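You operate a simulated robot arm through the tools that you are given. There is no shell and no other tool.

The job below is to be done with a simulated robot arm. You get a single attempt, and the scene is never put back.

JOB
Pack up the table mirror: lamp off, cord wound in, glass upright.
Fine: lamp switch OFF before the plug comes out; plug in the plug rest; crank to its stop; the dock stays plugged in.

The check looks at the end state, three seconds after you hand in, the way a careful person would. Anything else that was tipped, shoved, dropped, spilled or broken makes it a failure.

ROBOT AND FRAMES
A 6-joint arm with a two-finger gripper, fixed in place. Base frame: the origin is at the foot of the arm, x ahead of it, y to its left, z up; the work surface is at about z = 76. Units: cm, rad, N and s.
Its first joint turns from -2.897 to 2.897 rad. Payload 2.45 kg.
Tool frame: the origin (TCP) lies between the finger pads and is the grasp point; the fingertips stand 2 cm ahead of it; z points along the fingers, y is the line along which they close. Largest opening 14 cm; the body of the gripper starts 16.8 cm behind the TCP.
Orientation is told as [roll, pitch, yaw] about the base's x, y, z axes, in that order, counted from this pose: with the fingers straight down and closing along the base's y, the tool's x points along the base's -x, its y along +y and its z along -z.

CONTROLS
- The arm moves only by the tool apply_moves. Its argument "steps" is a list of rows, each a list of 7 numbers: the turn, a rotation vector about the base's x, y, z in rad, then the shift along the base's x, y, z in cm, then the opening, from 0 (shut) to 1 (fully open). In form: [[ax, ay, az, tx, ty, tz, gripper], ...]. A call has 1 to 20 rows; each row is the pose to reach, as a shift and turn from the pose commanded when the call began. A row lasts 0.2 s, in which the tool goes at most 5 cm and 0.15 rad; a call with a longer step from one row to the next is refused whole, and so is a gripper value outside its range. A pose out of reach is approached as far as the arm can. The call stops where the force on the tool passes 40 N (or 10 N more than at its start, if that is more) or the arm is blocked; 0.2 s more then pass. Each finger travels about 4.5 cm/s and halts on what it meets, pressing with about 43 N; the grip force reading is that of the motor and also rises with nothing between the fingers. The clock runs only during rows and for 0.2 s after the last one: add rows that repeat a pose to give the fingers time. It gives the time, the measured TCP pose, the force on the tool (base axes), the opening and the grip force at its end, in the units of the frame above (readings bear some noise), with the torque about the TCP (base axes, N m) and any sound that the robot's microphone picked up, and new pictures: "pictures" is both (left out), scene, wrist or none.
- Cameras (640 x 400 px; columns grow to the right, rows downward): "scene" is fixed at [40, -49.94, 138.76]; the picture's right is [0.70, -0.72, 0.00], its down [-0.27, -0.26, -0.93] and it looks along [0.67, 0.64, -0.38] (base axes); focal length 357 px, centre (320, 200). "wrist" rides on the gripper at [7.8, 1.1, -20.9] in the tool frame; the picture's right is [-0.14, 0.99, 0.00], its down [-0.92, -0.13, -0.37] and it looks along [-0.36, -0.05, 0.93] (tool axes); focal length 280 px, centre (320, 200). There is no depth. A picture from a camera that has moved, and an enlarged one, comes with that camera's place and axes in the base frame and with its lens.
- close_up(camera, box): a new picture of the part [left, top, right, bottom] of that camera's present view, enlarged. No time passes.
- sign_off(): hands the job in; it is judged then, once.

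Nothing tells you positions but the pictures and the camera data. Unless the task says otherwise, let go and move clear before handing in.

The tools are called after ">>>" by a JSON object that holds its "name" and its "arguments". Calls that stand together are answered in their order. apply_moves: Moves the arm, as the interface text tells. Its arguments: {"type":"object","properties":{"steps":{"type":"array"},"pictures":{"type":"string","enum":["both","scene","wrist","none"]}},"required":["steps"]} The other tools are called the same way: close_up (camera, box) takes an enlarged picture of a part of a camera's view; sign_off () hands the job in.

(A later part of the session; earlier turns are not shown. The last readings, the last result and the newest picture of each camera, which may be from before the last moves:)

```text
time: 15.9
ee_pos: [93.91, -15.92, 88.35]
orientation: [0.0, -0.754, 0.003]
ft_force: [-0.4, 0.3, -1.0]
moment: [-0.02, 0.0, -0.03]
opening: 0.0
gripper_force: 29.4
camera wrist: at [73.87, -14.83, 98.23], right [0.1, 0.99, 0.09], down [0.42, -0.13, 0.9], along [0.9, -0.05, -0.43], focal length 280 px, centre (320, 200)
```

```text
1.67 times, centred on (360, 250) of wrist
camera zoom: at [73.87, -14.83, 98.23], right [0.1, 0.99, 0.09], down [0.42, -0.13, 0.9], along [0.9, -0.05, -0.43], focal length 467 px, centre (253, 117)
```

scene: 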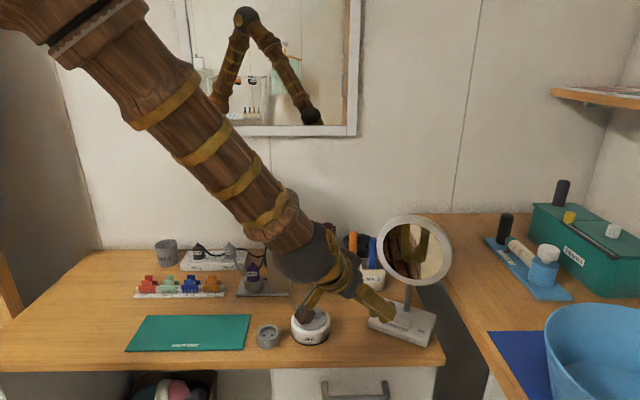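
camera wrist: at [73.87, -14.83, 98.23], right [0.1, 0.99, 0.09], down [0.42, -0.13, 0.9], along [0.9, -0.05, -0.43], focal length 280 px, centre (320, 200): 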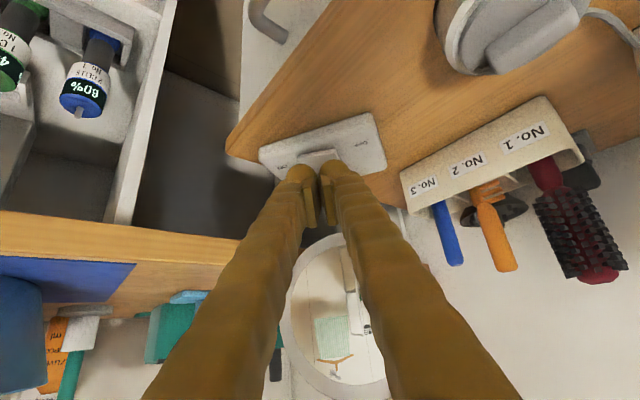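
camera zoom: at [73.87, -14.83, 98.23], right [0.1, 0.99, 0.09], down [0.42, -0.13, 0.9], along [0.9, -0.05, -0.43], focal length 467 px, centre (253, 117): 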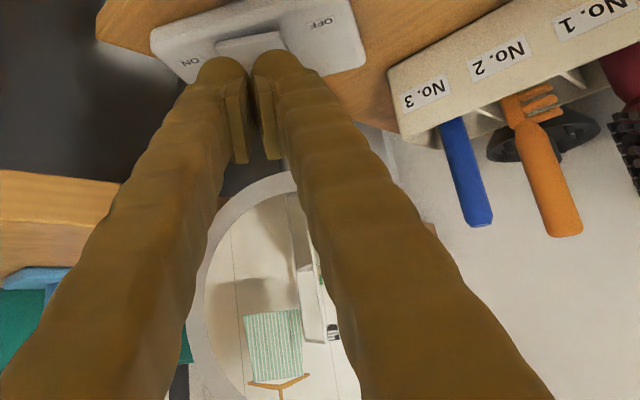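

The reflected fingertips now sit where an upright mirror should show them (within a degree or two), and the lamp base hasn't moved. Next I'll raise and straighten the tool, open the fingers, and go look at the LAMP plug in outlet No. 2 from above.

>>> {"name": "apply_moves", "arguments": {"steps": [[0, 0.05, 0, -3, 0.5, 3, 0], [0, 0.18, 0, -6, 1.5, 6, 0], [0, 0.31, 0, -8, 3, 10, 0.2], [0, 0.44, 0, -9.5, 5, 14, 0.4], [0, 0.57, 0, -10.5, 7, 18, 0.6], [0, 0.68, 0, -11.5, 9, 21.5, 0.8], [0, 0.754, 0, -12, 11, 25, 1], [0, 0.754, 0, -12, 15, 26, 1], [0, 0.754, 0, -11.5, 19.8, 26.5, 1], [0, 0.754, 0, -11, 24.7, 27, 1], [0, 0.754, 0, -10.5, 29.5, 27, 1], [0, 0.754, 0, -10.3, 34.3, 27, 1], [0, 0.754, 0, -10.1, 39.2, 27, 1], [0, 0.754, 0, -10, 44, 27, 1], [0, 0.754, 0, -10, 48.8, 27, 1], [0, 0.754, 0, -10, 53, 25, 1], [0, 0.754, 0, -10, 54, 20.5, 1], [0, 0.754, 0, -10, 54, 16, 1], [0, 0.754, 0, -10, 54, 13, 1]]}}

>>> {"name": "close_up", "arguments": {"camera": "scene", "box": [365, 205, 465, 305]}}

>>> {"name": "close_up", "arguments": {"camera": "wrist", "box": [220, 100, 460, 280]}}

```text
time: 19.9
ee_pos: [83.72, 38.32, 101.16]
orientation: [0.0, -0.002, 0.001]
ft_force: [-0.2, -0.1, 0.4]
moment: [-0.01, 0.0, -0.01]
opening: 14.03
gripper_force: 0.2
camera wrist: at [75.78, 39.44, 122.05], right [0.14, 0.99, 0.0], down [0.92, -0.13, 0.37], along [0.37, -0.05, -0.93], focal length 280 px, centre (320, 200)
```

scene: 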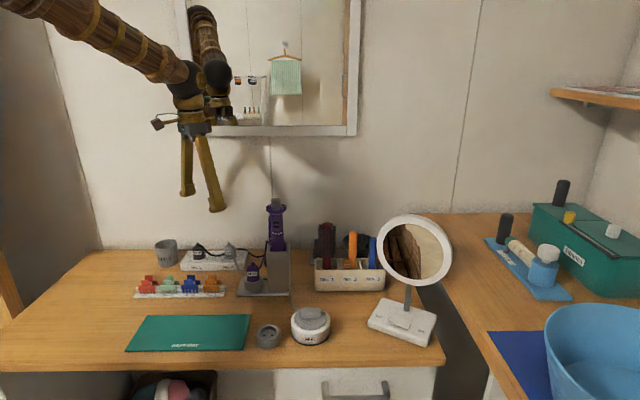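
wrist: 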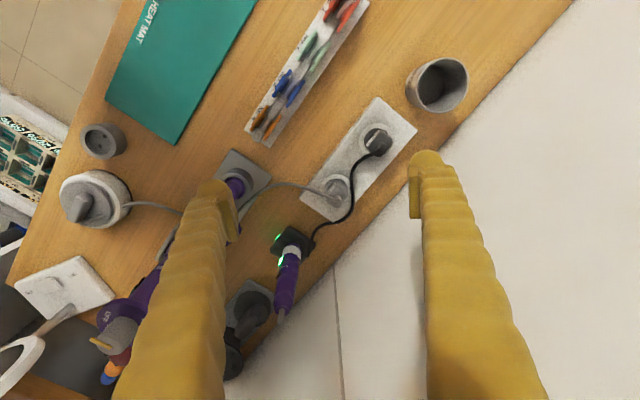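

```text
4.00 times, centred on (415, 255) of scene
camera zoom: at [40.0, -49.94, 138.76], right [0.7, -0.72, 0.0], down [-0.27, -0.26, -0.93], along [0.67, 0.64, -0.38], focal length 1428 px, centre (-60, -20)
```

zoom: 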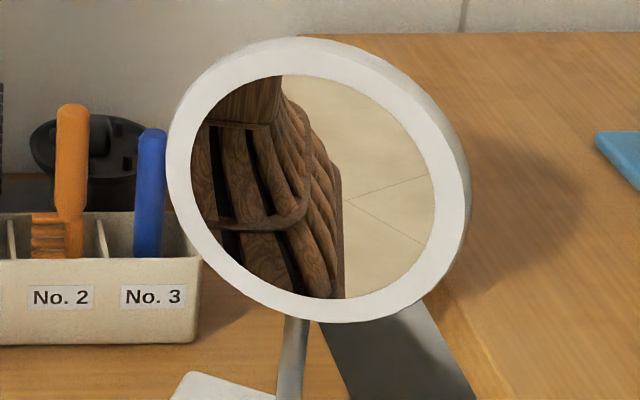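

```text
2.22 times, centred on (340, 190) of wrist
camera zoom: at [75.78, 39.44, 122.05], right [0.14, 0.99, 0.0], down [0.92, -0.13, 0.37], along [0.37, -0.05, -0.93], focal length 623 px, centre (276, 222)
```

zoom: 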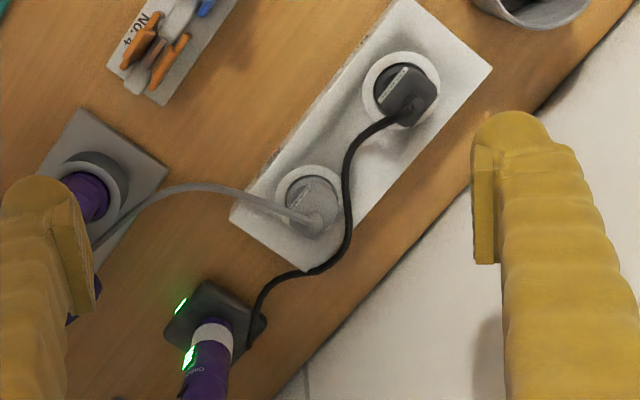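

The mirror stands upright in the scene view, and below me are outlet No. 2 with the grey LAMP plug and the black DOCK cord passing beside it. I'll zoom in to get the plug's height, width and cord paths.

>>> {"name": "close_up", "arguments": {"camera": "scene", "box": [180, 230, 280, 290]}}

>>> {"name": "close_up", "arguments": {"camera": "wrist", "box": [290, 110, 410, 220]}}

>>> {"name": "close_up", "arguments": {"camera": "wrist", "box": [50, 100, 250, 240]}}

```text
6.40 times, centred on (230, 260) of scene
camera zoom: at [40.0, -49.94, 138.76], right [0.7, -0.72, 0.0], down [-0.27, -0.26, -0.93], along [0.67, 0.64, -0.38], focal length 2284 px, centre (896, -184)
```

zoom: 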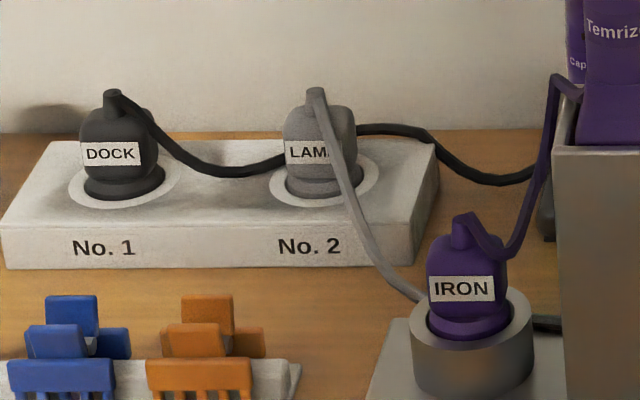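

```text
3.64 times, centred on (350, 165) of wrist
camera zoom: at [75.78, 39.44, 122.05], right [0.14, 0.99, 0.0], down [0.92, -0.13, 0.37], along [0.37, -0.05, -0.93], focal length 1020 px, centre (211, 327)
```

zoom: 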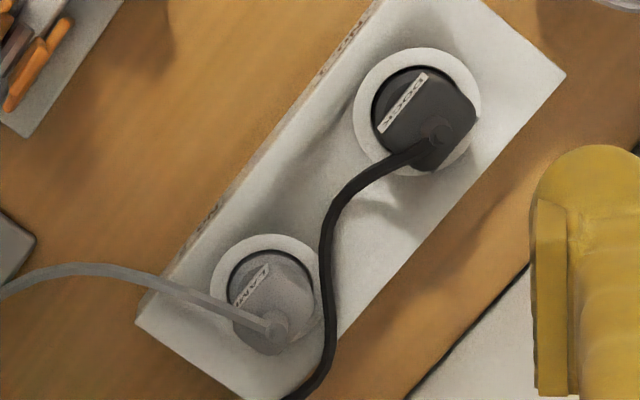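

```text
2.86 times, centred on (150, 170) of wrist
camera zoom: at [75.78, 39.44, 122.05], right [0.14, 0.99, 0.0], down [0.92, -0.13, 0.37], along [0.37, -0.05, -0.93], focal length 801 px, centre (806, 286)
```

zoom: 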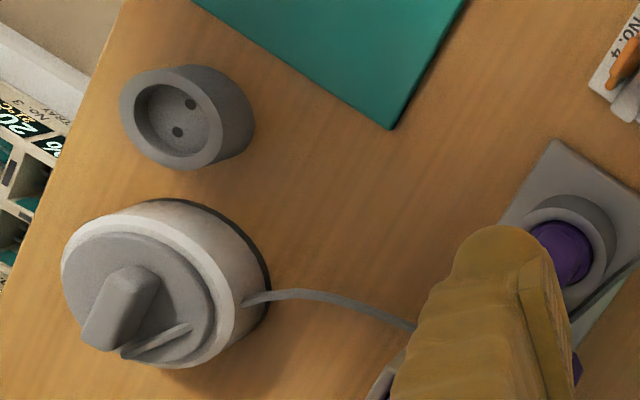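

The LAMP plug's axis is at about (91.3,39.7) with its top at z≈83, and the black dock cord lies low on the strip next to it. I'll turn the gripper to close along the strip, narrow the fingers to about 5.5 cm, and hover over the plug.

>>> {"name": "apply_moves", "arguments": {"steps": [[0, 0, 0.13, 1.3, 0.3, 0, 0.8], [0, 0, 0.26, 2.6, 0.5, 0, 0.6], [0, 0, 0.39, 3.9, 0.8, -1, 0.5], [0, 0, 0.52, 5.2, 1, -2, 0.4], [0, 0, 0.65, 6.5, 1.2, -4, 0.4], [0, 0, 0.77, 7.6, 1.4, -6, 0.4], [0, 0, 0.77, 7.6, 1.4, -7.5, 0.4], [0, 0, 0.77, 7.6, 1.4, -7.5, 0.4]]}}

>>> {"name": "close_up", "arguments": {"camera": "wrist", "box": [220, 100, 460, 280]}}

>>> {"name": "close_up", "arguments": {"camera": "scene", "box": [150, 180, 300, 280]}}

```text
time: 21.7
ee_pos: [91.49, 39.65, 93.48]
orientation: [0.001, -0.001, 0.772]
ft_force: [-0.2, 0.1, 1.0]
moment: [-0.03, 0.0, -0.02]
opening: 5.59
gripper_force: 0.2
camera wrist: at [85.09, 35.01, 114.5], right [-0.59, 0.81, 0.0], down [0.75, 0.55, 0.37], along [0.3, 0.22, -0.93], focal length 280 px, centre (320, 200)
```

scene: 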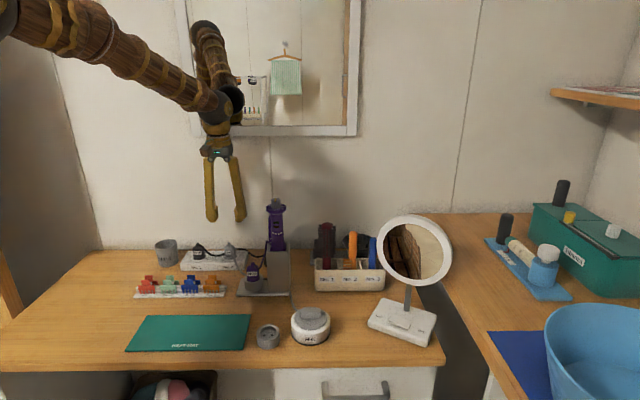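
wrist: 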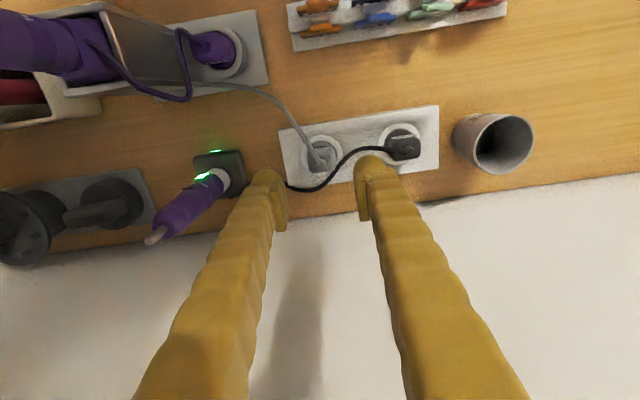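

```text
2.22 times, centred on (340, 190) of wrist
camera zoom: at [85.09, 35.01, 114.5], right [-0.59, 0.81, 0.0], down [0.75, 0.55, 0.37], along [0.3, 0.22, -0.93], focal length 623 px, centre (276, 222)
```

zoom: 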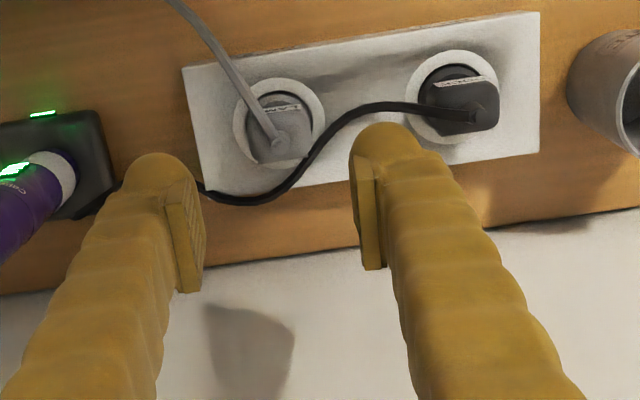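

```text
4.00 times, centred on (225, 230) of scene
camera zoom: at [40.0, -49.94, 138.76], right [0.7, -0.72, 0.0], down [-0.27, -0.26, -0.93], along [0.67, 0.64, -0.38], focal length 1428 px, centre (700, 80)
```

zoom: 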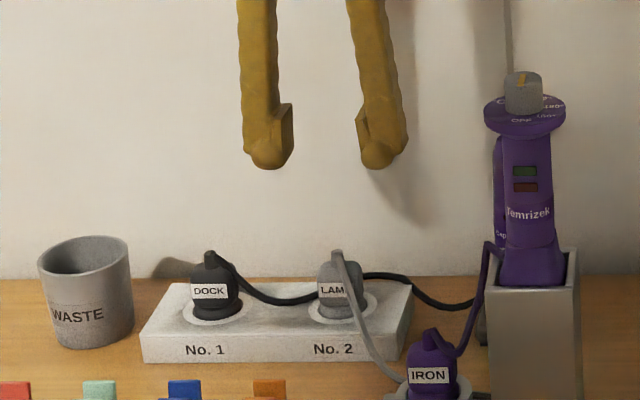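

The gripper is centred over the LAMP plug and lines up with the strip. I'll descend so the fingers straddle it, with the tips staying above the dock cord.

>>> {"name": "apply_moves", "arguments": {"steps": [[0, 0, 0, -0.1, 0.15, -3, 0.37], [0, 0, 0, -0.1, 0.15, -6, 0.37], [0, 0, 0, -0.1, 0.15, -8.5, 0.37], [0, 0, 0, -0.1, 0.15, -10, 0.37], [0, 0, 0, -0.1, 0.15, -11, 0.37]]}}

>>> {"name": "close_up", "arguments": {"camera": "wrist", "box": [220, 120, 430, 270]}}

>>> {"name": "close_up", "arguments": {"camera": "scene", "box": [170, 210, 290, 290]}}

```text
time: 22.9
ee_pos: [91.42, 39.86, 82.52]
orientation: [0.0, 0.0, 0.769]
ft_force: [-0.4, -0.3, 0.7]
moment: [-0.01, -0.01, 0.02]
opening: 5.17
gripper_force: 0.1
camera wrist: at [84.99, 35.18, 103.45], right [-0.59, 0.81, 0.0], down [0.75, 0.55, 0.37], along [0.3, 0.22, -0.93], focal length 280 px, centre (320, 200)
```

scene: 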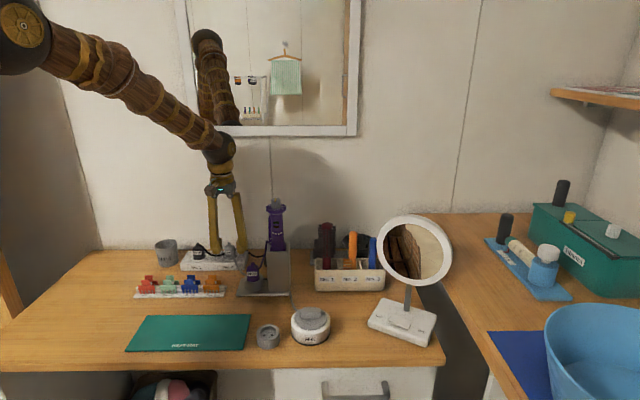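
wrist: 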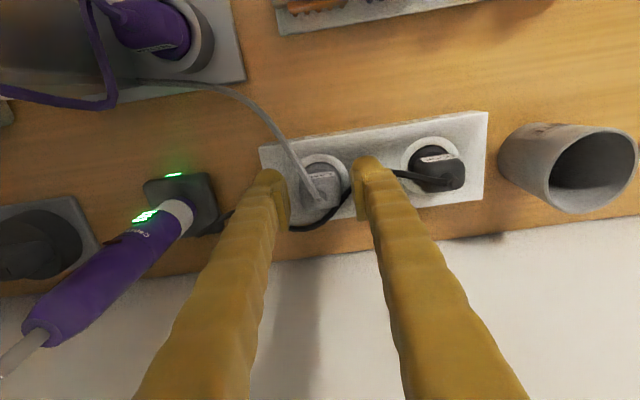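

```text
2.67 times, centred on (325, 195) of wrist
camera zoom: at [84.99, 35.18, 103.45], right [-0.59, 0.81, 0.0], down [0.75, 0.55, 0.37], along [0.3, 0.22, -0.93], focal length 748 px, centre (307, 213)
```

zoom: 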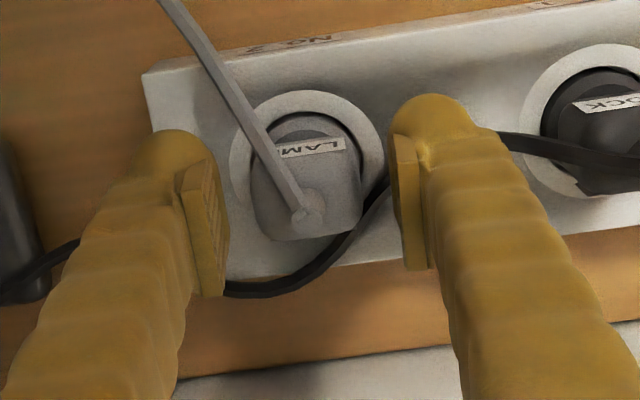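

```text
5.00 times, centred on (230, 250) of scene
camera zoom: at [40.0, -49.94, 138.76], right [0.7, -0.72, 0.0], down [-0.27, -0.26, -0.93], along [0.67, 0.64, -0.38], focal length 1784 px, centre (770, -50)
```

zoom: 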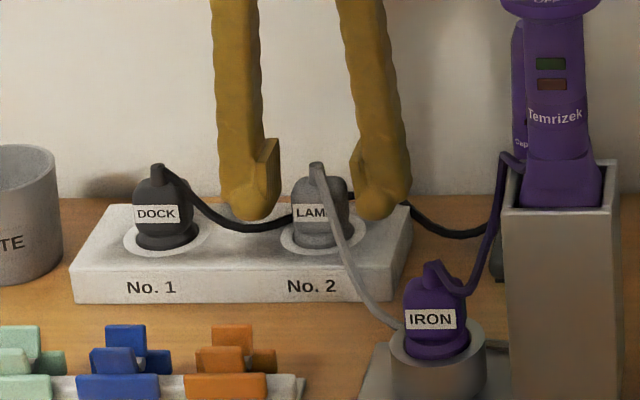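

The plug is centred between the pads. I'll go down another 0.6 cm and close on it.

>>> {"name": "apply_moves", "arguments": {"steps": [[0, 0, 0, 0, 0, -0.3, 0.37], [0, 0, 0, 0, 0, -0.6, 0.37], [0, 0, 0, 0, 0, -0.6, 0.25], [0, 0, 0, 0, 0, -0.6, 0.1], [0, 0, 0, 0, 0, -0.6, 0.1], [0, 0, 0, 0, 0, -0.6, 0.1]]}}

>>> {"name": "close_up", "arguments": {"camera": "wrist", "box": [220, 120, 430, 270]}}

>>> {"name": "close_up", "arguments": {"camera": "scene", "box": [170, 210, 290, 290]}}

```text
time: 24.3
ee_pos: [91.46, 39.79, 82.12]
orientation: [0.001, 0.001, 0.769]
ft_force: [-0.5, -0.1, -0.4]
moment: [-0.02, 0.0, 0.03]
opening: 3.2
gripper_force: 43.0
camera wrist: at [85.06, 35.13, 102.98], right [-0.59, 0.81, 0.0], down [0.75, 0.55, 0.37], along [0.3, 0.22, -0.93], focal length 280 px, centre (320, 200)
```

scene: 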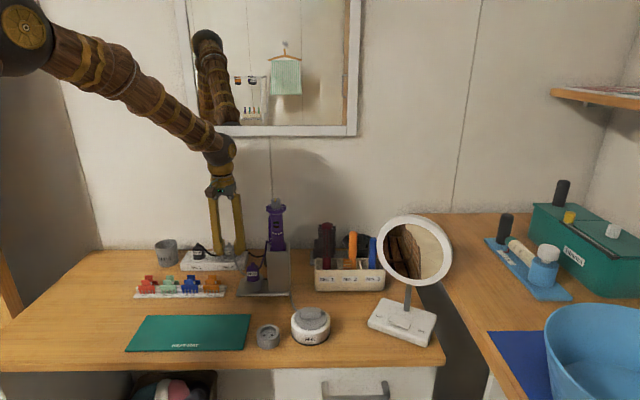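
wrist: 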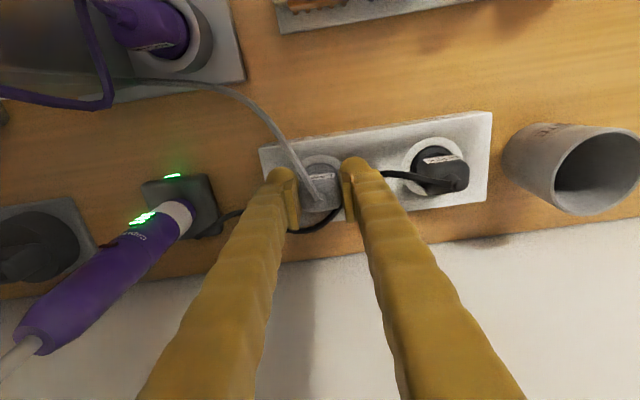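

```text
2.67 times, centred on (325, 195) of wrist
camera zoom: at [85.06, 35.13, 102.98], right [-0.59, 0.81, 0.0], down [0.75, 0.55, 0.37], along [0.3, 0.22, -0.93], focal length 748 px, centre (307, 213)
```

zoom: 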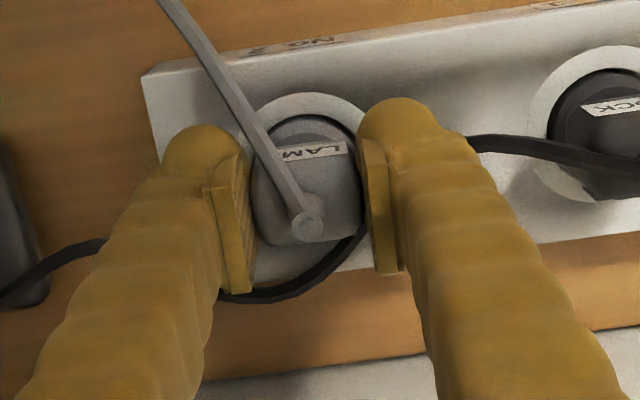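

```text
5.00 times, centred on (230, 250) of scene
camera zoom: at [40.0, -49.94, 138.76], right [0.7, -0.72, 0.0], down [-0.27, -0.26, -0.93], along [0.67, 0.64, -0.38], focal length 1784 px, centre (770, -50)
```

zoom: 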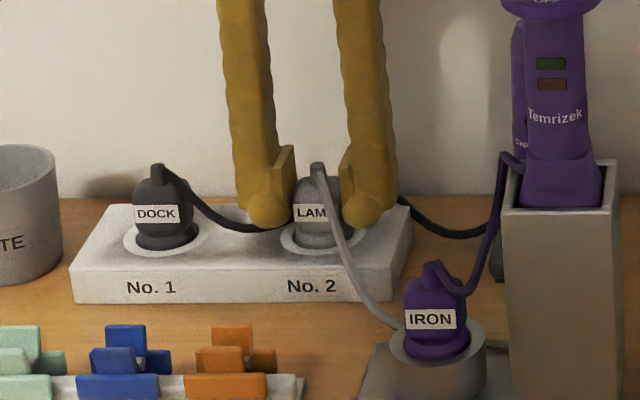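

The fingers hold the plug firmly (3.2 cm wide, 43 N). I'll pull it straight up in small steps.

>>> {"name": "apply_moves", "arguments": {"steps": [[0, 0, 0, 0, 0, 0.4, 0.1], [0, 0, 0, 0, 0, 0.8, 0.1], [0, 0, 0, 0, 0, 1.2, 0.1], [0, 0, 0, 0, 0, 1.7, 0.1], [0, 0, 0, 0, 0, 2.3, 0.1], [0, 0, 0, 0, 0, 3.0, 0.1]]}}

>>> {"name": "close_up", "arguments": {"camera": "scene", "box": [170, 210, 290, 290]}}

>>> {"name": "close_up", "arguments": {"camera": "wrist", "box": [220, 120, 430, 270]}}

```text
time: 25.7
ee_pos: [91.43, 39.61, 85.24]
orientation: [0.0, 0.0, 0.768]
ft_force: [0.2, 0.4, 0.0]
moment: [-0.01, -0.02, 0.04]
opening: 3.23
gripper_force: 42.9
camera wrist: at [85.03, 35.07, 106.19], right [-0.59, 0.81, 0.0], down [0.75, 0.55, 0.37], along [0.3, 0.22, -0.93], focal length 280 px, centre (320, 200)
```

scene: 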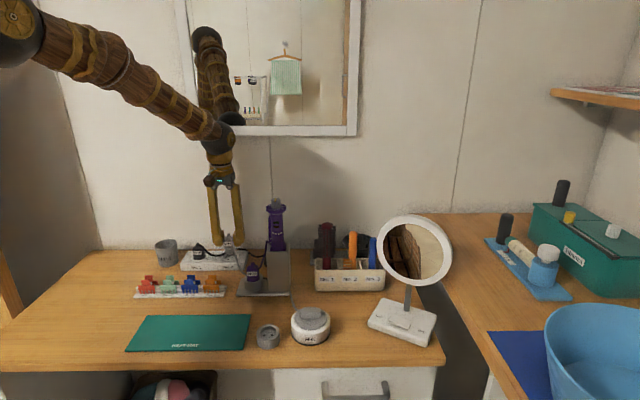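
wrist: 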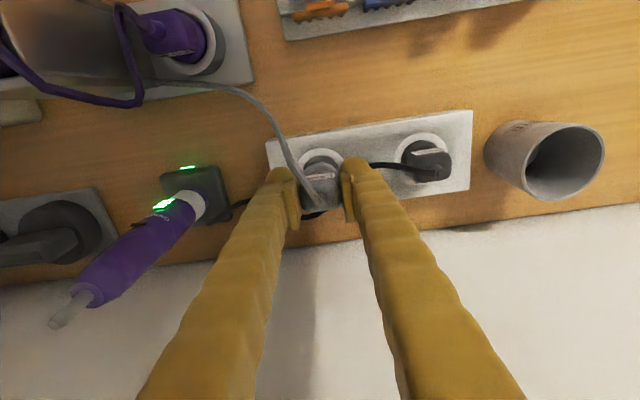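

```text
5.00 times, centred on (230, 250) of scene
camera zoom: at [40.0, -49.94, 138.76], right [0.7, -0.72, 0.0], down [-0.27, -0.26, -0.93], along [0.67, 0.64, -0.38], focal length 1784 px, centre (770, -50)
```

zoom: 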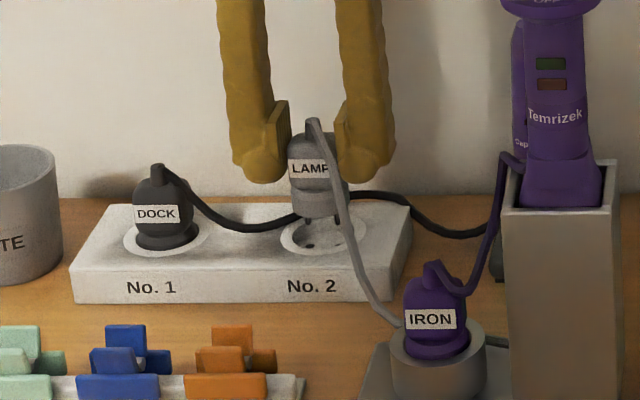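

```text
2.67 times, centred on (325, 195) of wrist
camera zoom: at [85.03, 35.07, 106.19], right [-0.59, 0.81, 0.0], down [0.75, 0.55, 0.37], along [0.3, 0.22, -0.93], focal length 748 px, centre (307, 213)
```

zoom: 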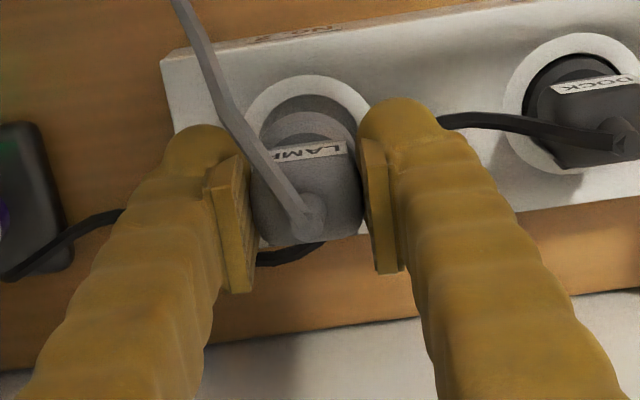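

The LAMP plug is out, with its two pins pointing down and lined up along the strip, while DOCK stays plugged in. I'll lift it clear and carry it around the front of the iron stand toward the rest, keeping the same heading.

>>> {"name": "apply_moves", "arguments": {"steps": [[0, 0, 0, 0, 0, 4, 0.1], [0, 0, 0, -1, -0.5, 8, 0.1], [0, 0, 0, -4, -2, 10.8, 0.1], [0, 0, 0, -8, -4, 10.8, 0.1], [0, 0, 0, -11.4, -6.6, 10.8, 0.1], [0, 0, 0, -12.4, -11, 10.8, 0.1], [0, 0, 0, -13.4, -15.5, 10.8, 0.1], [0, 0, 0, -14.4, -20, 10.8, 0.1], [0, 0, 0, -15.4, -23.6, 10.8, 0.1]]}}

>>> {"name": "close_up", "arguments": {"camera": "wrist", "box": [100, 60, 340, 240]}}

>>> {"name": "close_up", "arguments": {"camera": "scene", "box": [200, 200, 340, 350]}}

```text
time: 27.7
ee_pos: [76.39, 15.98, 95.61]
orientation: [0.0, -0.001, 0.77]
ft_force: [0.1, 0.0, -0.7]
moment: [0.02, 0.0, -0.05]
opening: 3.26
gripper_force: 43.0
camera wrist: at [69.76, 11.24, 116.59], right [-0.59, 0.81, 0.0], down [0.75, 0.55, 0.37], along [0.3, 0.22, -0.93], focal length 280 px, centre (320, 200)
```

scene: 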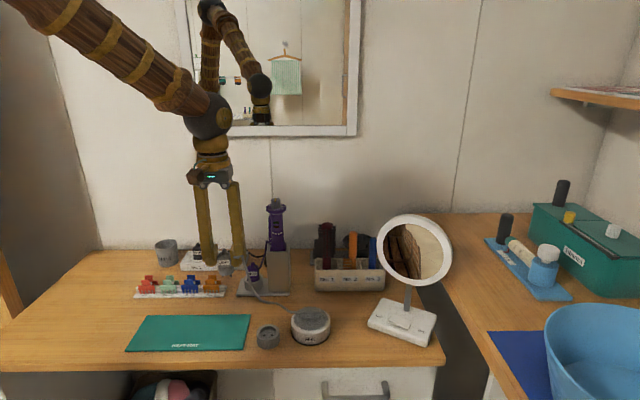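
wrist: 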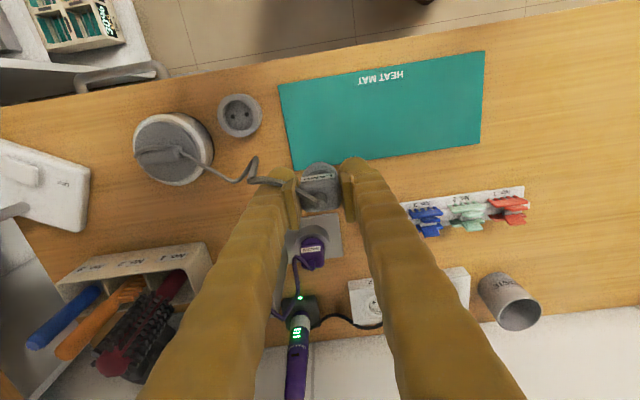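

```text
2.22 times, centred on (220, 150) of wrist
camera zoom: at [69.76, 11.24, 116.59], right [-0.59, 0.81, 0.0], down [0.75, 0.55, 0.37], along [0.3, 0.22, -0.93], focal length 623 px, centre (542, 311)
```

zoom: 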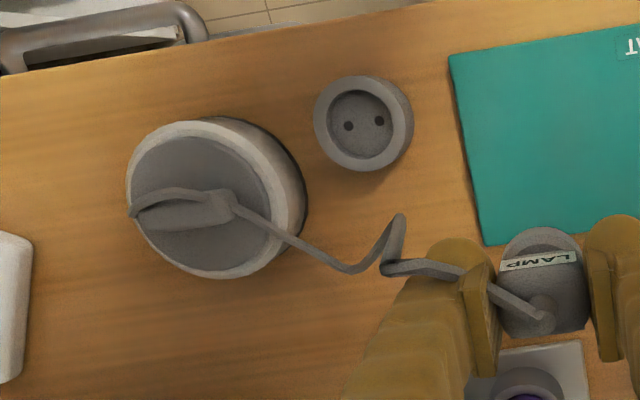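

```text
2.67 times, centred on (270, 275) of scene
camera zoom: at [40.0, -49.94, 138.76], right [0.7, -0.72, 0.0], down [-0.27, -0.26, -0.93], along [0.67, 0.64, -0.38], focal length 952 px, centre (453, 0)
```

zoom: 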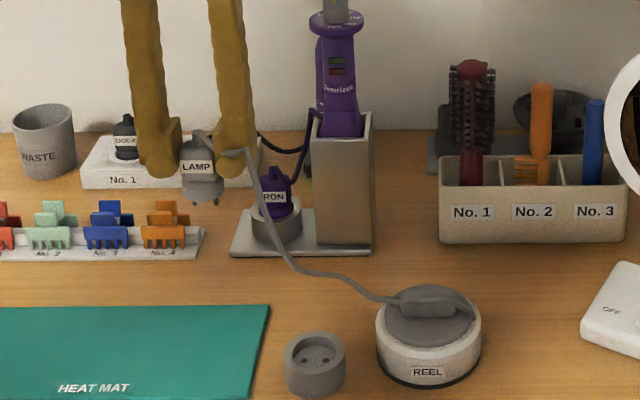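

The plug is held with its cord trailing to the reel, and the rest's two holes are in clear view. I'll check how the cord now lies at the reel and measure the rest more closely.

>>> {"name": "close_up", "arguments": {"camera": "wrist", "box": [125, 80, 275, 200]}}

>>> {"name": "close_up", "arguments": {"camera": "scene", "box": [250, 290, 345, 360]}}

```text
3.33 times, centred on (200, 140) of wrist
camera zoom: at [69.76, 11.24, 116.59], right [-0.59, 0.81, 0.0], down [0.75, 0.55, 0.37], along [0.3, 0.22, -0.93], focal length 935 px, centre (720, 400)
```

zoom: 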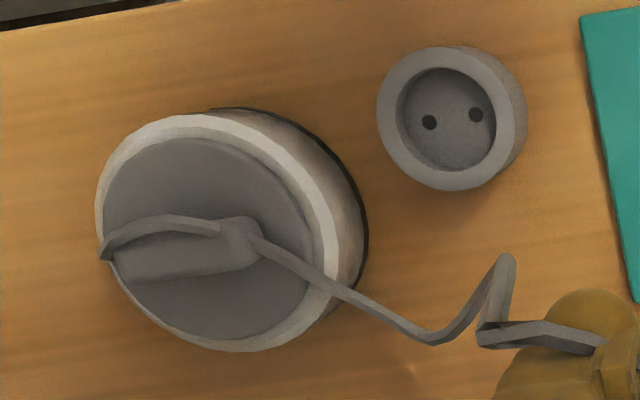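

```text
5.71 times, centred on (298, 325) of scene
camera zoom: at [40.0, -49.94, 138.76], right [0.7, -0.72, 0.0], down [-0.27, -0.26, -0.93], along [0.67, 0.64, -0.38], focal length 2039 px, centre (449, -514)
```

zoom: 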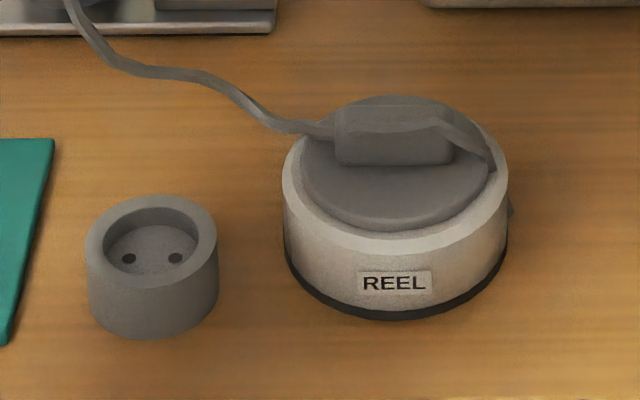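

The rest is at about (78.6,4.5) and its holes run in the same direction as the plug's pins. I'll carry the plug over it and stop a few cm above to check alignment.

>>> {"name": "apply_moves", "arguments": {"steps": [[0, 0, 0, 0.6, -3.5, 0, 0.1], [0, 0, 0, 1.2, -7.5, 0, 0.1], [0, 0, 0, 2.24, -11.45, -1, 0.1], [0, 0, 0, 2.24, -11.45, -4.5, 0.1], [0, 0, 0, 2.24, -11.45, -7.6, 0.1], [0, 0, 0, 2.24, -11.45, -7.6, 0.1]]}}

>>> {"name": "close_up", "arguments": {"camera": "wrist", "box": [220, 120, 430, 270]}}

>>> {"name": "close_up", "arguments": {"camera": "scene", "box": [220, 280, 340, 360]}}

```text
time: 29.1
ee_pos: [78.31, 4.98, 88.5]
orientation: [0.001, -0.001, 0.77]
ft_force: [0.9, -0.4, -0.4]
moment: [0.01, -0.03, 0.0]
opening: 3.26
gripper_force: 42.7
camera wrist: at [71.82, 0.27, 109.42], right [-0.59, 0.81, 0.0], down [0.75, 0.55, 0.37], along [0.3, 0.22, -0.93], focal length 280 px, centre (320, 200)
```

scene: 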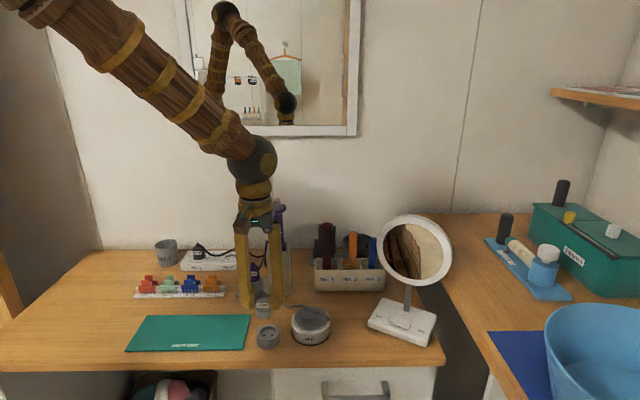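
wrist: 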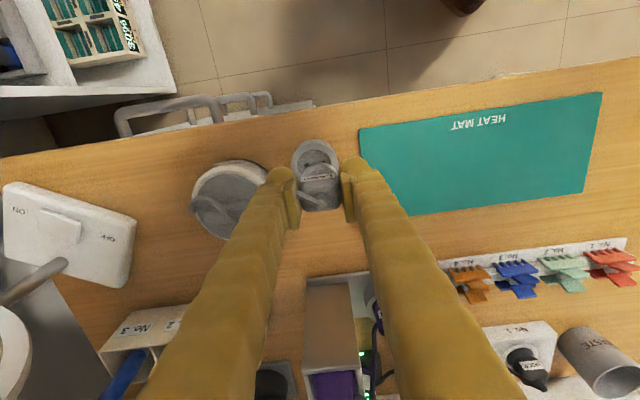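

```text
2.67 times, centred on (325, 195) of wrist
camera zoom: at [71.82, 0.27, 109.42], right [-0.59, 0.81, 0.0], down [0.75, 0.55, 0.37], along [0.3, 0.22, -0.93], focal length 748 px, centre (307, 213)
```

zoom: 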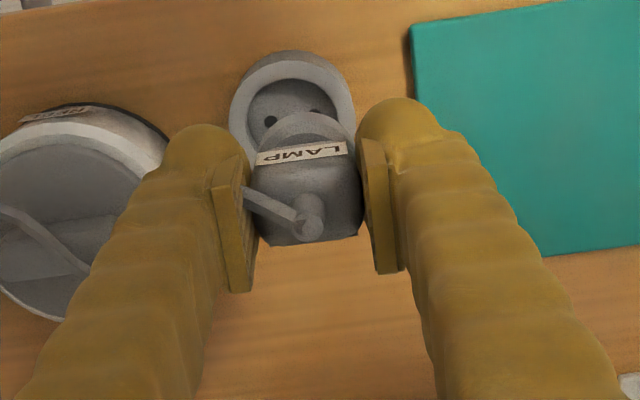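

```text
5.00 times, centred on (280, 320) of scene
camera zoom: at [40.0, -49.94, 138.76], right [0.7, -0.72, 0.0], down [-0.27, -0.26, -0.93], along [0.67, 0.64, -0.38], focal length 1784 px, centre (520, -400)
```

zoom: 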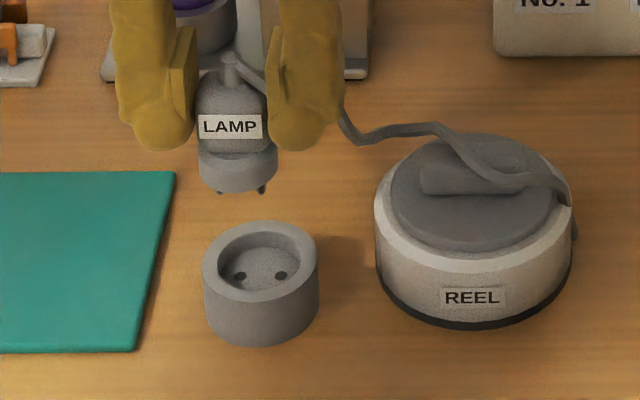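

The plug hangs above the rest, offset by about 0.6 cm along the strip direction. I'll correct that and lower it until the pins are just above the holes.

>>> {"name": "apply_moves", "arguments": {"steps": [[0, 0, 0, 0.43, -0.42, 0, 0.1], [0, 0, 0, 0.43, -0.42, -1.2, 0.1], [0, 0, 0, 0.43, -0.42, -2.4, 0.1], [0, 0, 0, 0.43, -0.42, -2.8, 0.1], [0, 0, 0, 0.43, -0.42, -2.8, 0.1]]}}

>>> {"name": "close_up", "arguments": {"camera": "wrist", "box": [260, 120, 380, 220]}}

>>> {"name": "close_up", "arguments": {"camera": "scene", "box": [230, 290, 310, 350]}}

```text
time: 30.3
ee_pos: [78.79, 4.3, 85.52]
orientation: [0.001, 0.0, 0.77]
ft_force: [-0.7, -0.3, 0.0]
moment: [0.02, 0.01, -0.03]
opening: 3.22
gripper_force: 43.4
camera wrist: at [72.33, -0.32, 106.5], right [-0.59, 0.81, 0.0], down [0.75, 0.55, 0.37], along [0.3, 0.22, -0.93], focal length 280 px, centre (320, 200)
```

scene: 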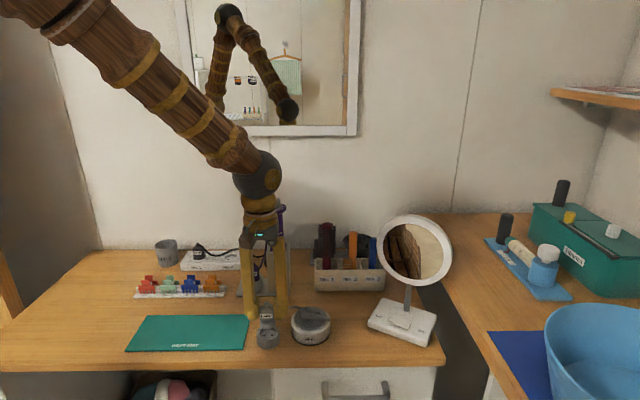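
wrist: 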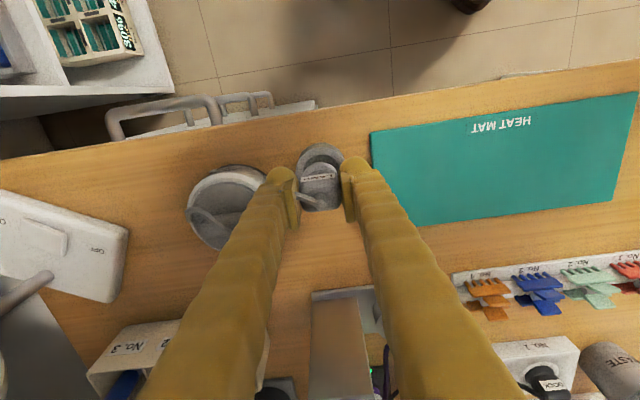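

```text
4.00 times, centred on (320, 170) of wrist
camera zoom: at [72.33, -0.32, 106.5], right [-0.59, 0.81, 0.0], down [0.75, 0.55, 0.37], along [0.3, 0.22, -0.93], focal length 1122 px, centre (320, 320)
```

zoom: 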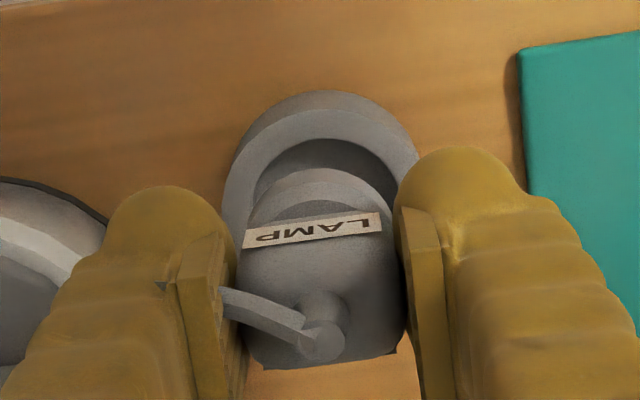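

```text
6.67 times, centred on (270, 320) of scene
camera zoom: at [40.0, -49.94, 138.76], right [0.7, -0.72, 0.0], down [-0.27, -0.26, -0.93], along [0.67, 0.64, -0.38], focal length 2379 px, centre (653, -600)
```

zoom: 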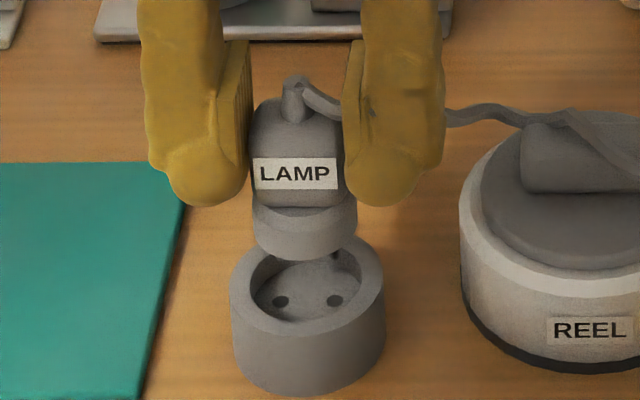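

The plug now lines up with the rest within about a millimetre. I'll lower it gently to where the pins should start entering the holes.

>>> {"name": "apply_moves", "arguments": {"steps": [[0, 0, 0, -0.04, 0.05, -0.5, 0.1], [0, 0, 0, -0.04, 0.05, -1.0, 0.1], [0, 0, 0, -0.04, 0.05, -1.5, 0.1], [0, 0, 0, -0.04, 0.05, -1.8, 0.1], [0, 0, 0, -0.04, 0.05, -2.1, 0.1], [0, 0, 0, -0.04, 0.05, -2.3, 0.1]], "pictures": "scene"}}

>>> {"name": "close_up", "arguments": {"camera": "scene", "box": [230, 290, 310, 350]}}

```text
time: 31.7
ee_pos: [78.66, 4.47, 83.26]
orientation: [0.001, 0.0, 0.77]
ft_force: [0.5, 1.3, -0.8]
moment: [0.03, -0.04, -0.01]
opening: 3.21
gripper_force: 43.5
```

scene: 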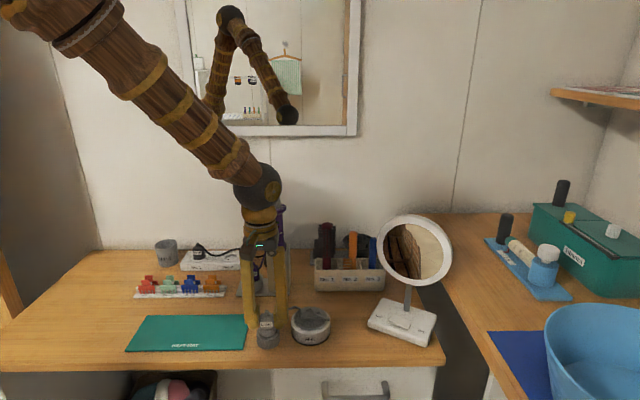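

```text
6.67 times, centred on (270, 320) of scene
camera zoom: at [40.0, -49.94, 138.76], right [0.7, -0.72, 0.0], down [-0.27, -0.26, -0.93], along [0.67, 0.64, -0.38], focal length 2379 px, centre (653, -600)
```

zoom: 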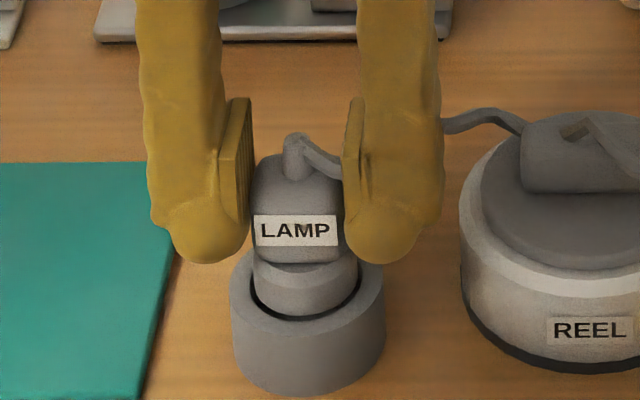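

No resistance so far, and the plug's base has entered the recess. I'll keep lowering gently until it seats.

>>> {"name": "apply_moves", "arguments": {"steps": [[0, 0, 0, 0, 0, -0.2, 0.1], [0, 0, 0, 0, 0, -0.4, 0.1], [0, 0, 0, 0, 0, -0.6, 0.1], [0, 0, 0, 0, 0, -0.8, 0.1], [0, 0, 0, 0, 0, -1.0, 0.1]], "pictures": "scene"}}

>>> {"name": "close_up", "arguments": {"camera": "scene", "box": [230, 290, 310, 350]}}

```text
time: 32.9
ee_pos: [78.7, 4.31, 82.25]
orientation: [0.0, -0.001, 0.77]
ft_force: [6.2, 5.9, 1.8]
moment: [0.25, -0.28, 0.05]
opening: 3.2
gripper_force: 42.7
```

scene: 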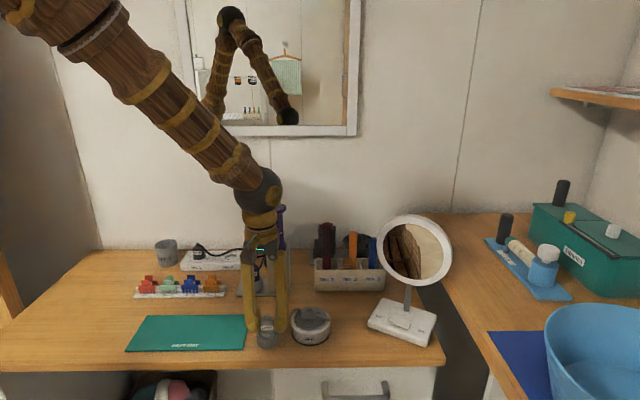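

```text
6.67 times, centred on (270, 320) of scene
camera zoom: at [40.0, -49.94, 138.76], right [0.7, -0.72, 0.0], down [-0.27, -0.26, -0.93], along [0.67, 0.64, -0.38], focal length 2379 px, centre (653, -600)
```

zoom: 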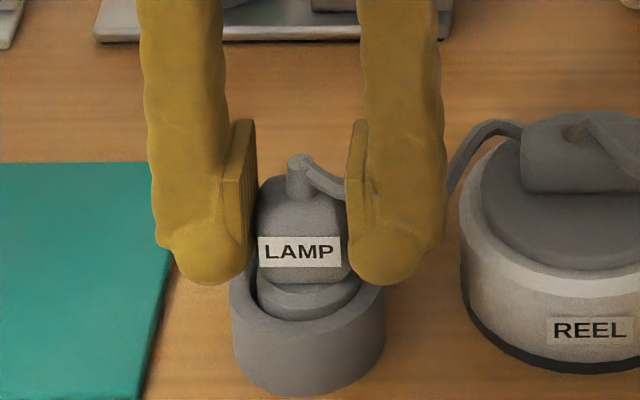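

The plug is nearly as deep as it sat in the outlet, with a slight sideways load towards the back. I'll relieve that by a millimetre and keep pressing down gently until it bottoms out.

>>> {"name": "apply_moves", "arguments": {"steps": [[0, 0, 0, 0.1, 0.1, 0, 0.1], [0, 0, 0, 0.1, 0.1, -0.2, 0.1], [0, 0, 0, 0.1, 0.1, -0.4, 0.1], [0, 0, 0, 0.1, 0.1, -0.6, 0.1]], "pictures": "scene"}}

>>> {"name": "close_up", "arguments": {"camera": "scene", "box": [230, 290, 310, 350]}}

```text
time: 33.8
ee_pos: [78.88, 4.33, 82.06]
orientation: [0.001, -0.001, 0.769]
ft_force: [-2.4, 2.2, 10.8]
moment: [0.03, 0.1, -0.05]
opening: 3.21
gripper_force: 42.8
stopped in row 4: the force on the tool passed its limit at 47 N (the readings are from after the stop); the commanded pose is now the measured one
```

scene: 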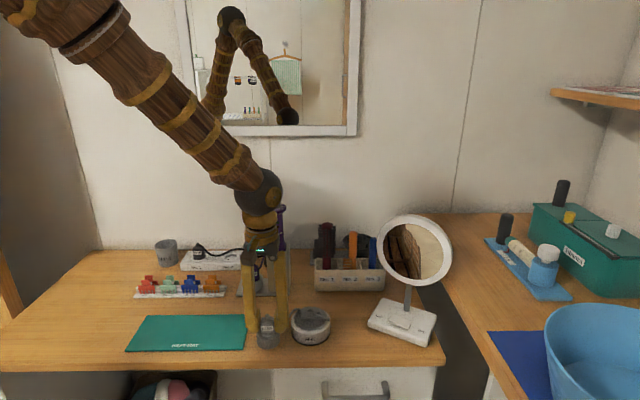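

```text
6.67 times, centred on (270, 320) of scene
camera zoom: at [40.0, -49.94, 138.76], right [0.7, -0.72, 0.0], down [-0.27, -0.26, -0.93], along [0.67, 0.64, -0.38], focal length 2379 px, centre (653, -600)
```

zoom: 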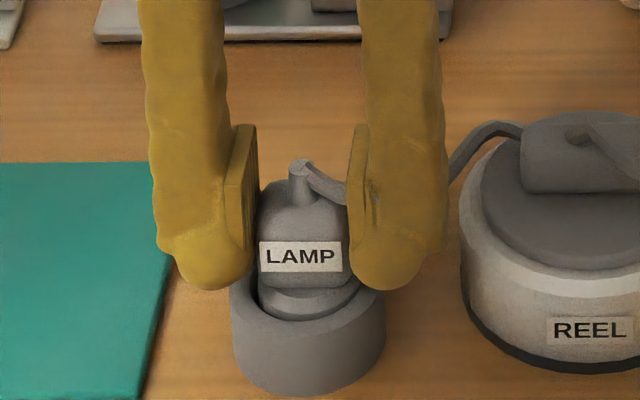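

The plug stopped on a firm bottom at the same depth as the IRON plug in its own rest, so it's seated. I'll open the fingers slightly and lift straight up.

>>> {"name": "apply_moves", "arguments": {"steps": [[0, 0, 0, 0, 0, 0, 0.24], [0, 0, 0, 0, 0, 0, 0.3], [0, 0, 0, 0, 0, 0, 0.31], [0, 0, 0, 0, 0, 0, 0.31]]}}

>>> {"name": "close_up", "arguments": {"camera": "scene", "box": [230, 280, 340, 350]}}

>>> {"name": "close_up", "arguments": {"camera": "wrist", "box": [180, 110, 400, 260]}}

```text
time: 34.8
ee_pos: [78.71, 4.39, 81.89]
orientation: [0.0, -0.001, 0.768]
ft_force: [0.6, -0.2, 0.7]
moment: [0.01, 0.0, -0.03]
opening: 4.32
gripper_force: 0.1
camera wrist: at [72.32, -0.31, 102.91], right [-0.59, 0.81, 0.0], down [0.75, 0.55, 0.37], along [0.3, 0.22, -0.93], focal length 280 px, centre (320, 200)
```

scene: 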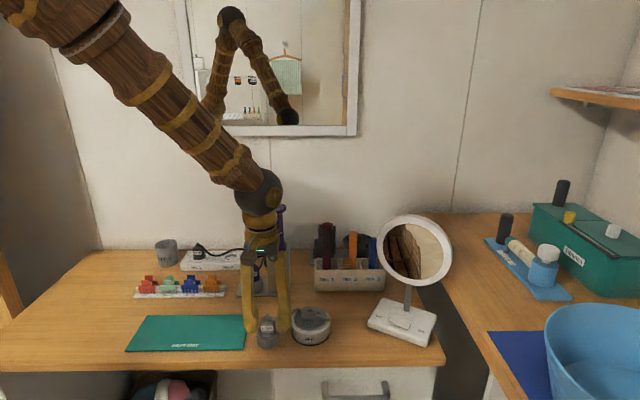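
wrist: 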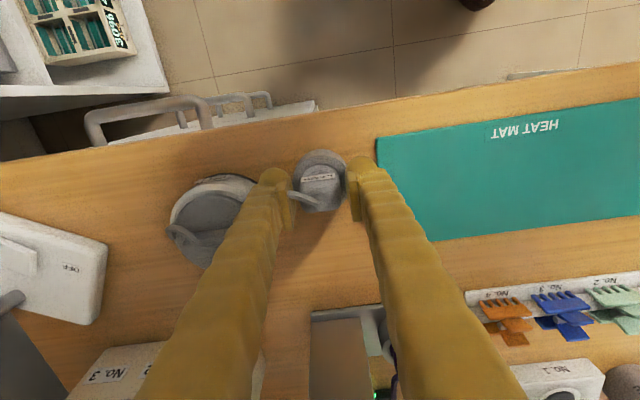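

```text
5.71 times, centred on (285, 315) of scene
camera zoom: at [40.0, -49.94, 138.76], right [0.7, -0.72, 0.0], down [-0.27, -0.26, -0.93], along [0.67, 0.64, -0.38], focal length 2039 px, centre (520, -457)
```

zoom: 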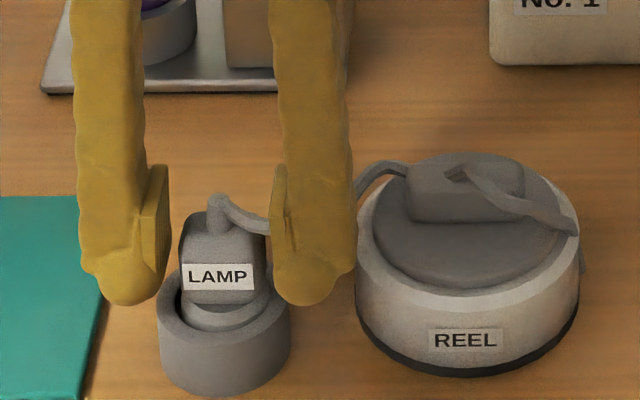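

```text
2.67 times, centred on (290, 185) of wrist
camera zoom: at [72.32, -0.31, 102.91], right [-0.59, 0.81, 0.0], down [0.75, 0.55, 0.37], along [0.3, 0.22, -0.93], focal length 748 px, centre (400, 240)
```

zoom: 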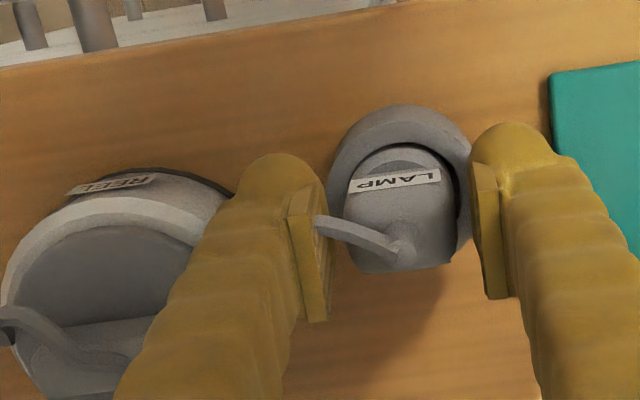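

The plug stands on its own in the rest. I'll lift straight up and clear, then look at the reel.

>>> {"name": "apply_moves", "arguments": {"steps": [[0, 0, 0, 0, 0, 1.5, 0.31], [0, 0, 0, 0, 0, 4, 0.31], [0, 0, 0, 0, 0, 8, 0.31], [0, 0, 0, 0, 0, 12, 0.31], [0, 0, 0, 2, -1, 16, 0.4]]}}

>>> {"name": "close_up", "arguments": {"camera": "scene", "box": [230, 280, 340, 350]}}

>>> {"name": "close_up", "arguments": {"camera": "wrist", "box": [160, 90, 400, 260]}}

```text
time: 36.0
ee_pos: [81.06, 3.44, 97.49]
orientation: [0.001, 0.0, 0.772]
ft_force: [0.3, 0.8, -1.3]
moment: [0.01, 0.03, 0.04]
opening: 5.61
gripper_force: 0.0
camera wrist: at [74.59, -1.24, 118.51], right [-0.59, 0.81, 0.0], down [0.75, 0.55, 0.37], along [0.3, 0.22, -0.93], focal length 280 px, centre (320, 200)
```

scene: 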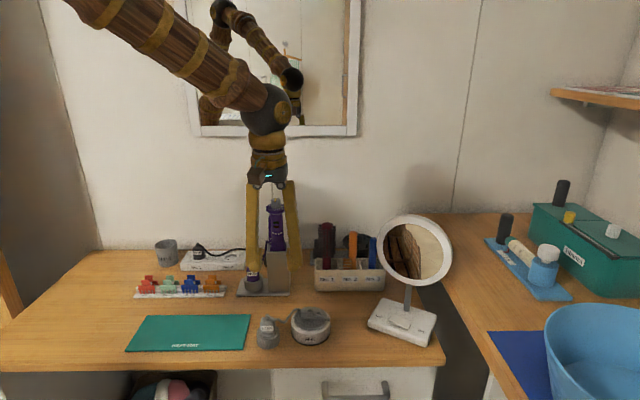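
wrist: 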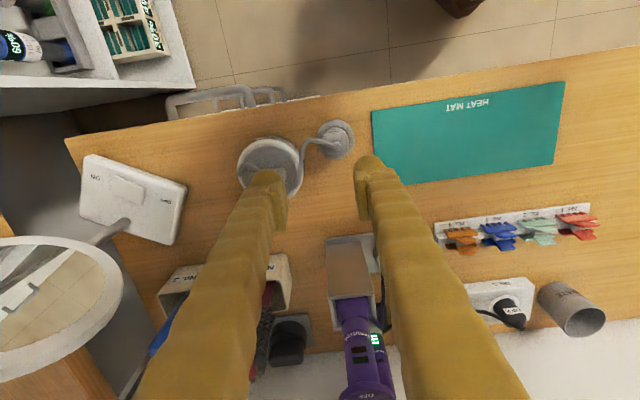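

```text
5.71 times, centred on (285, 315) of scene
camera zoom: at [40.0, -49.94, 138.76], right [0.7, -0.72, 0.0], down [-0.27, -0.26, -0.93], along [0.67, 0.64, -0.38], focal length 2039 px, centre (520, -457)
```

zoom: 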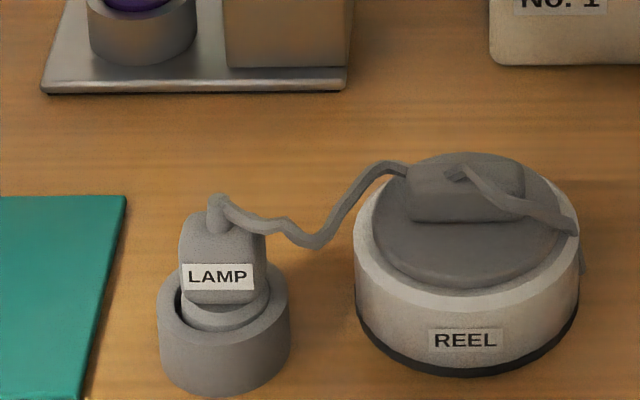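

```text
2.35 times, centred on (280, 175) of wrist
camera zoom: at [74.59, -1.24, 118.51], right [-0.59, 0.81, 0.0], down [0.75, 0.55, 0.37], along [0.3, 0.22, -0.93], focal length 660 px, centre (414, 259)
```

zoom: 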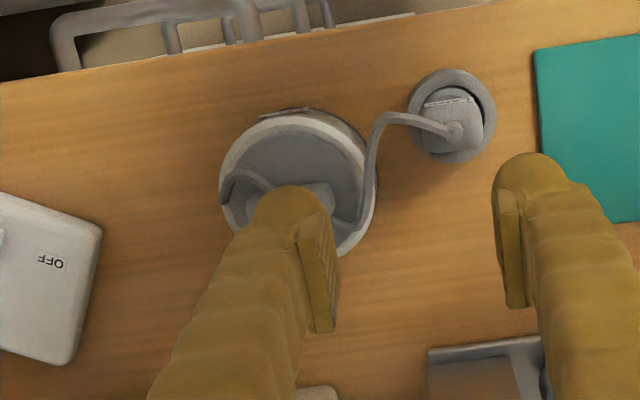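

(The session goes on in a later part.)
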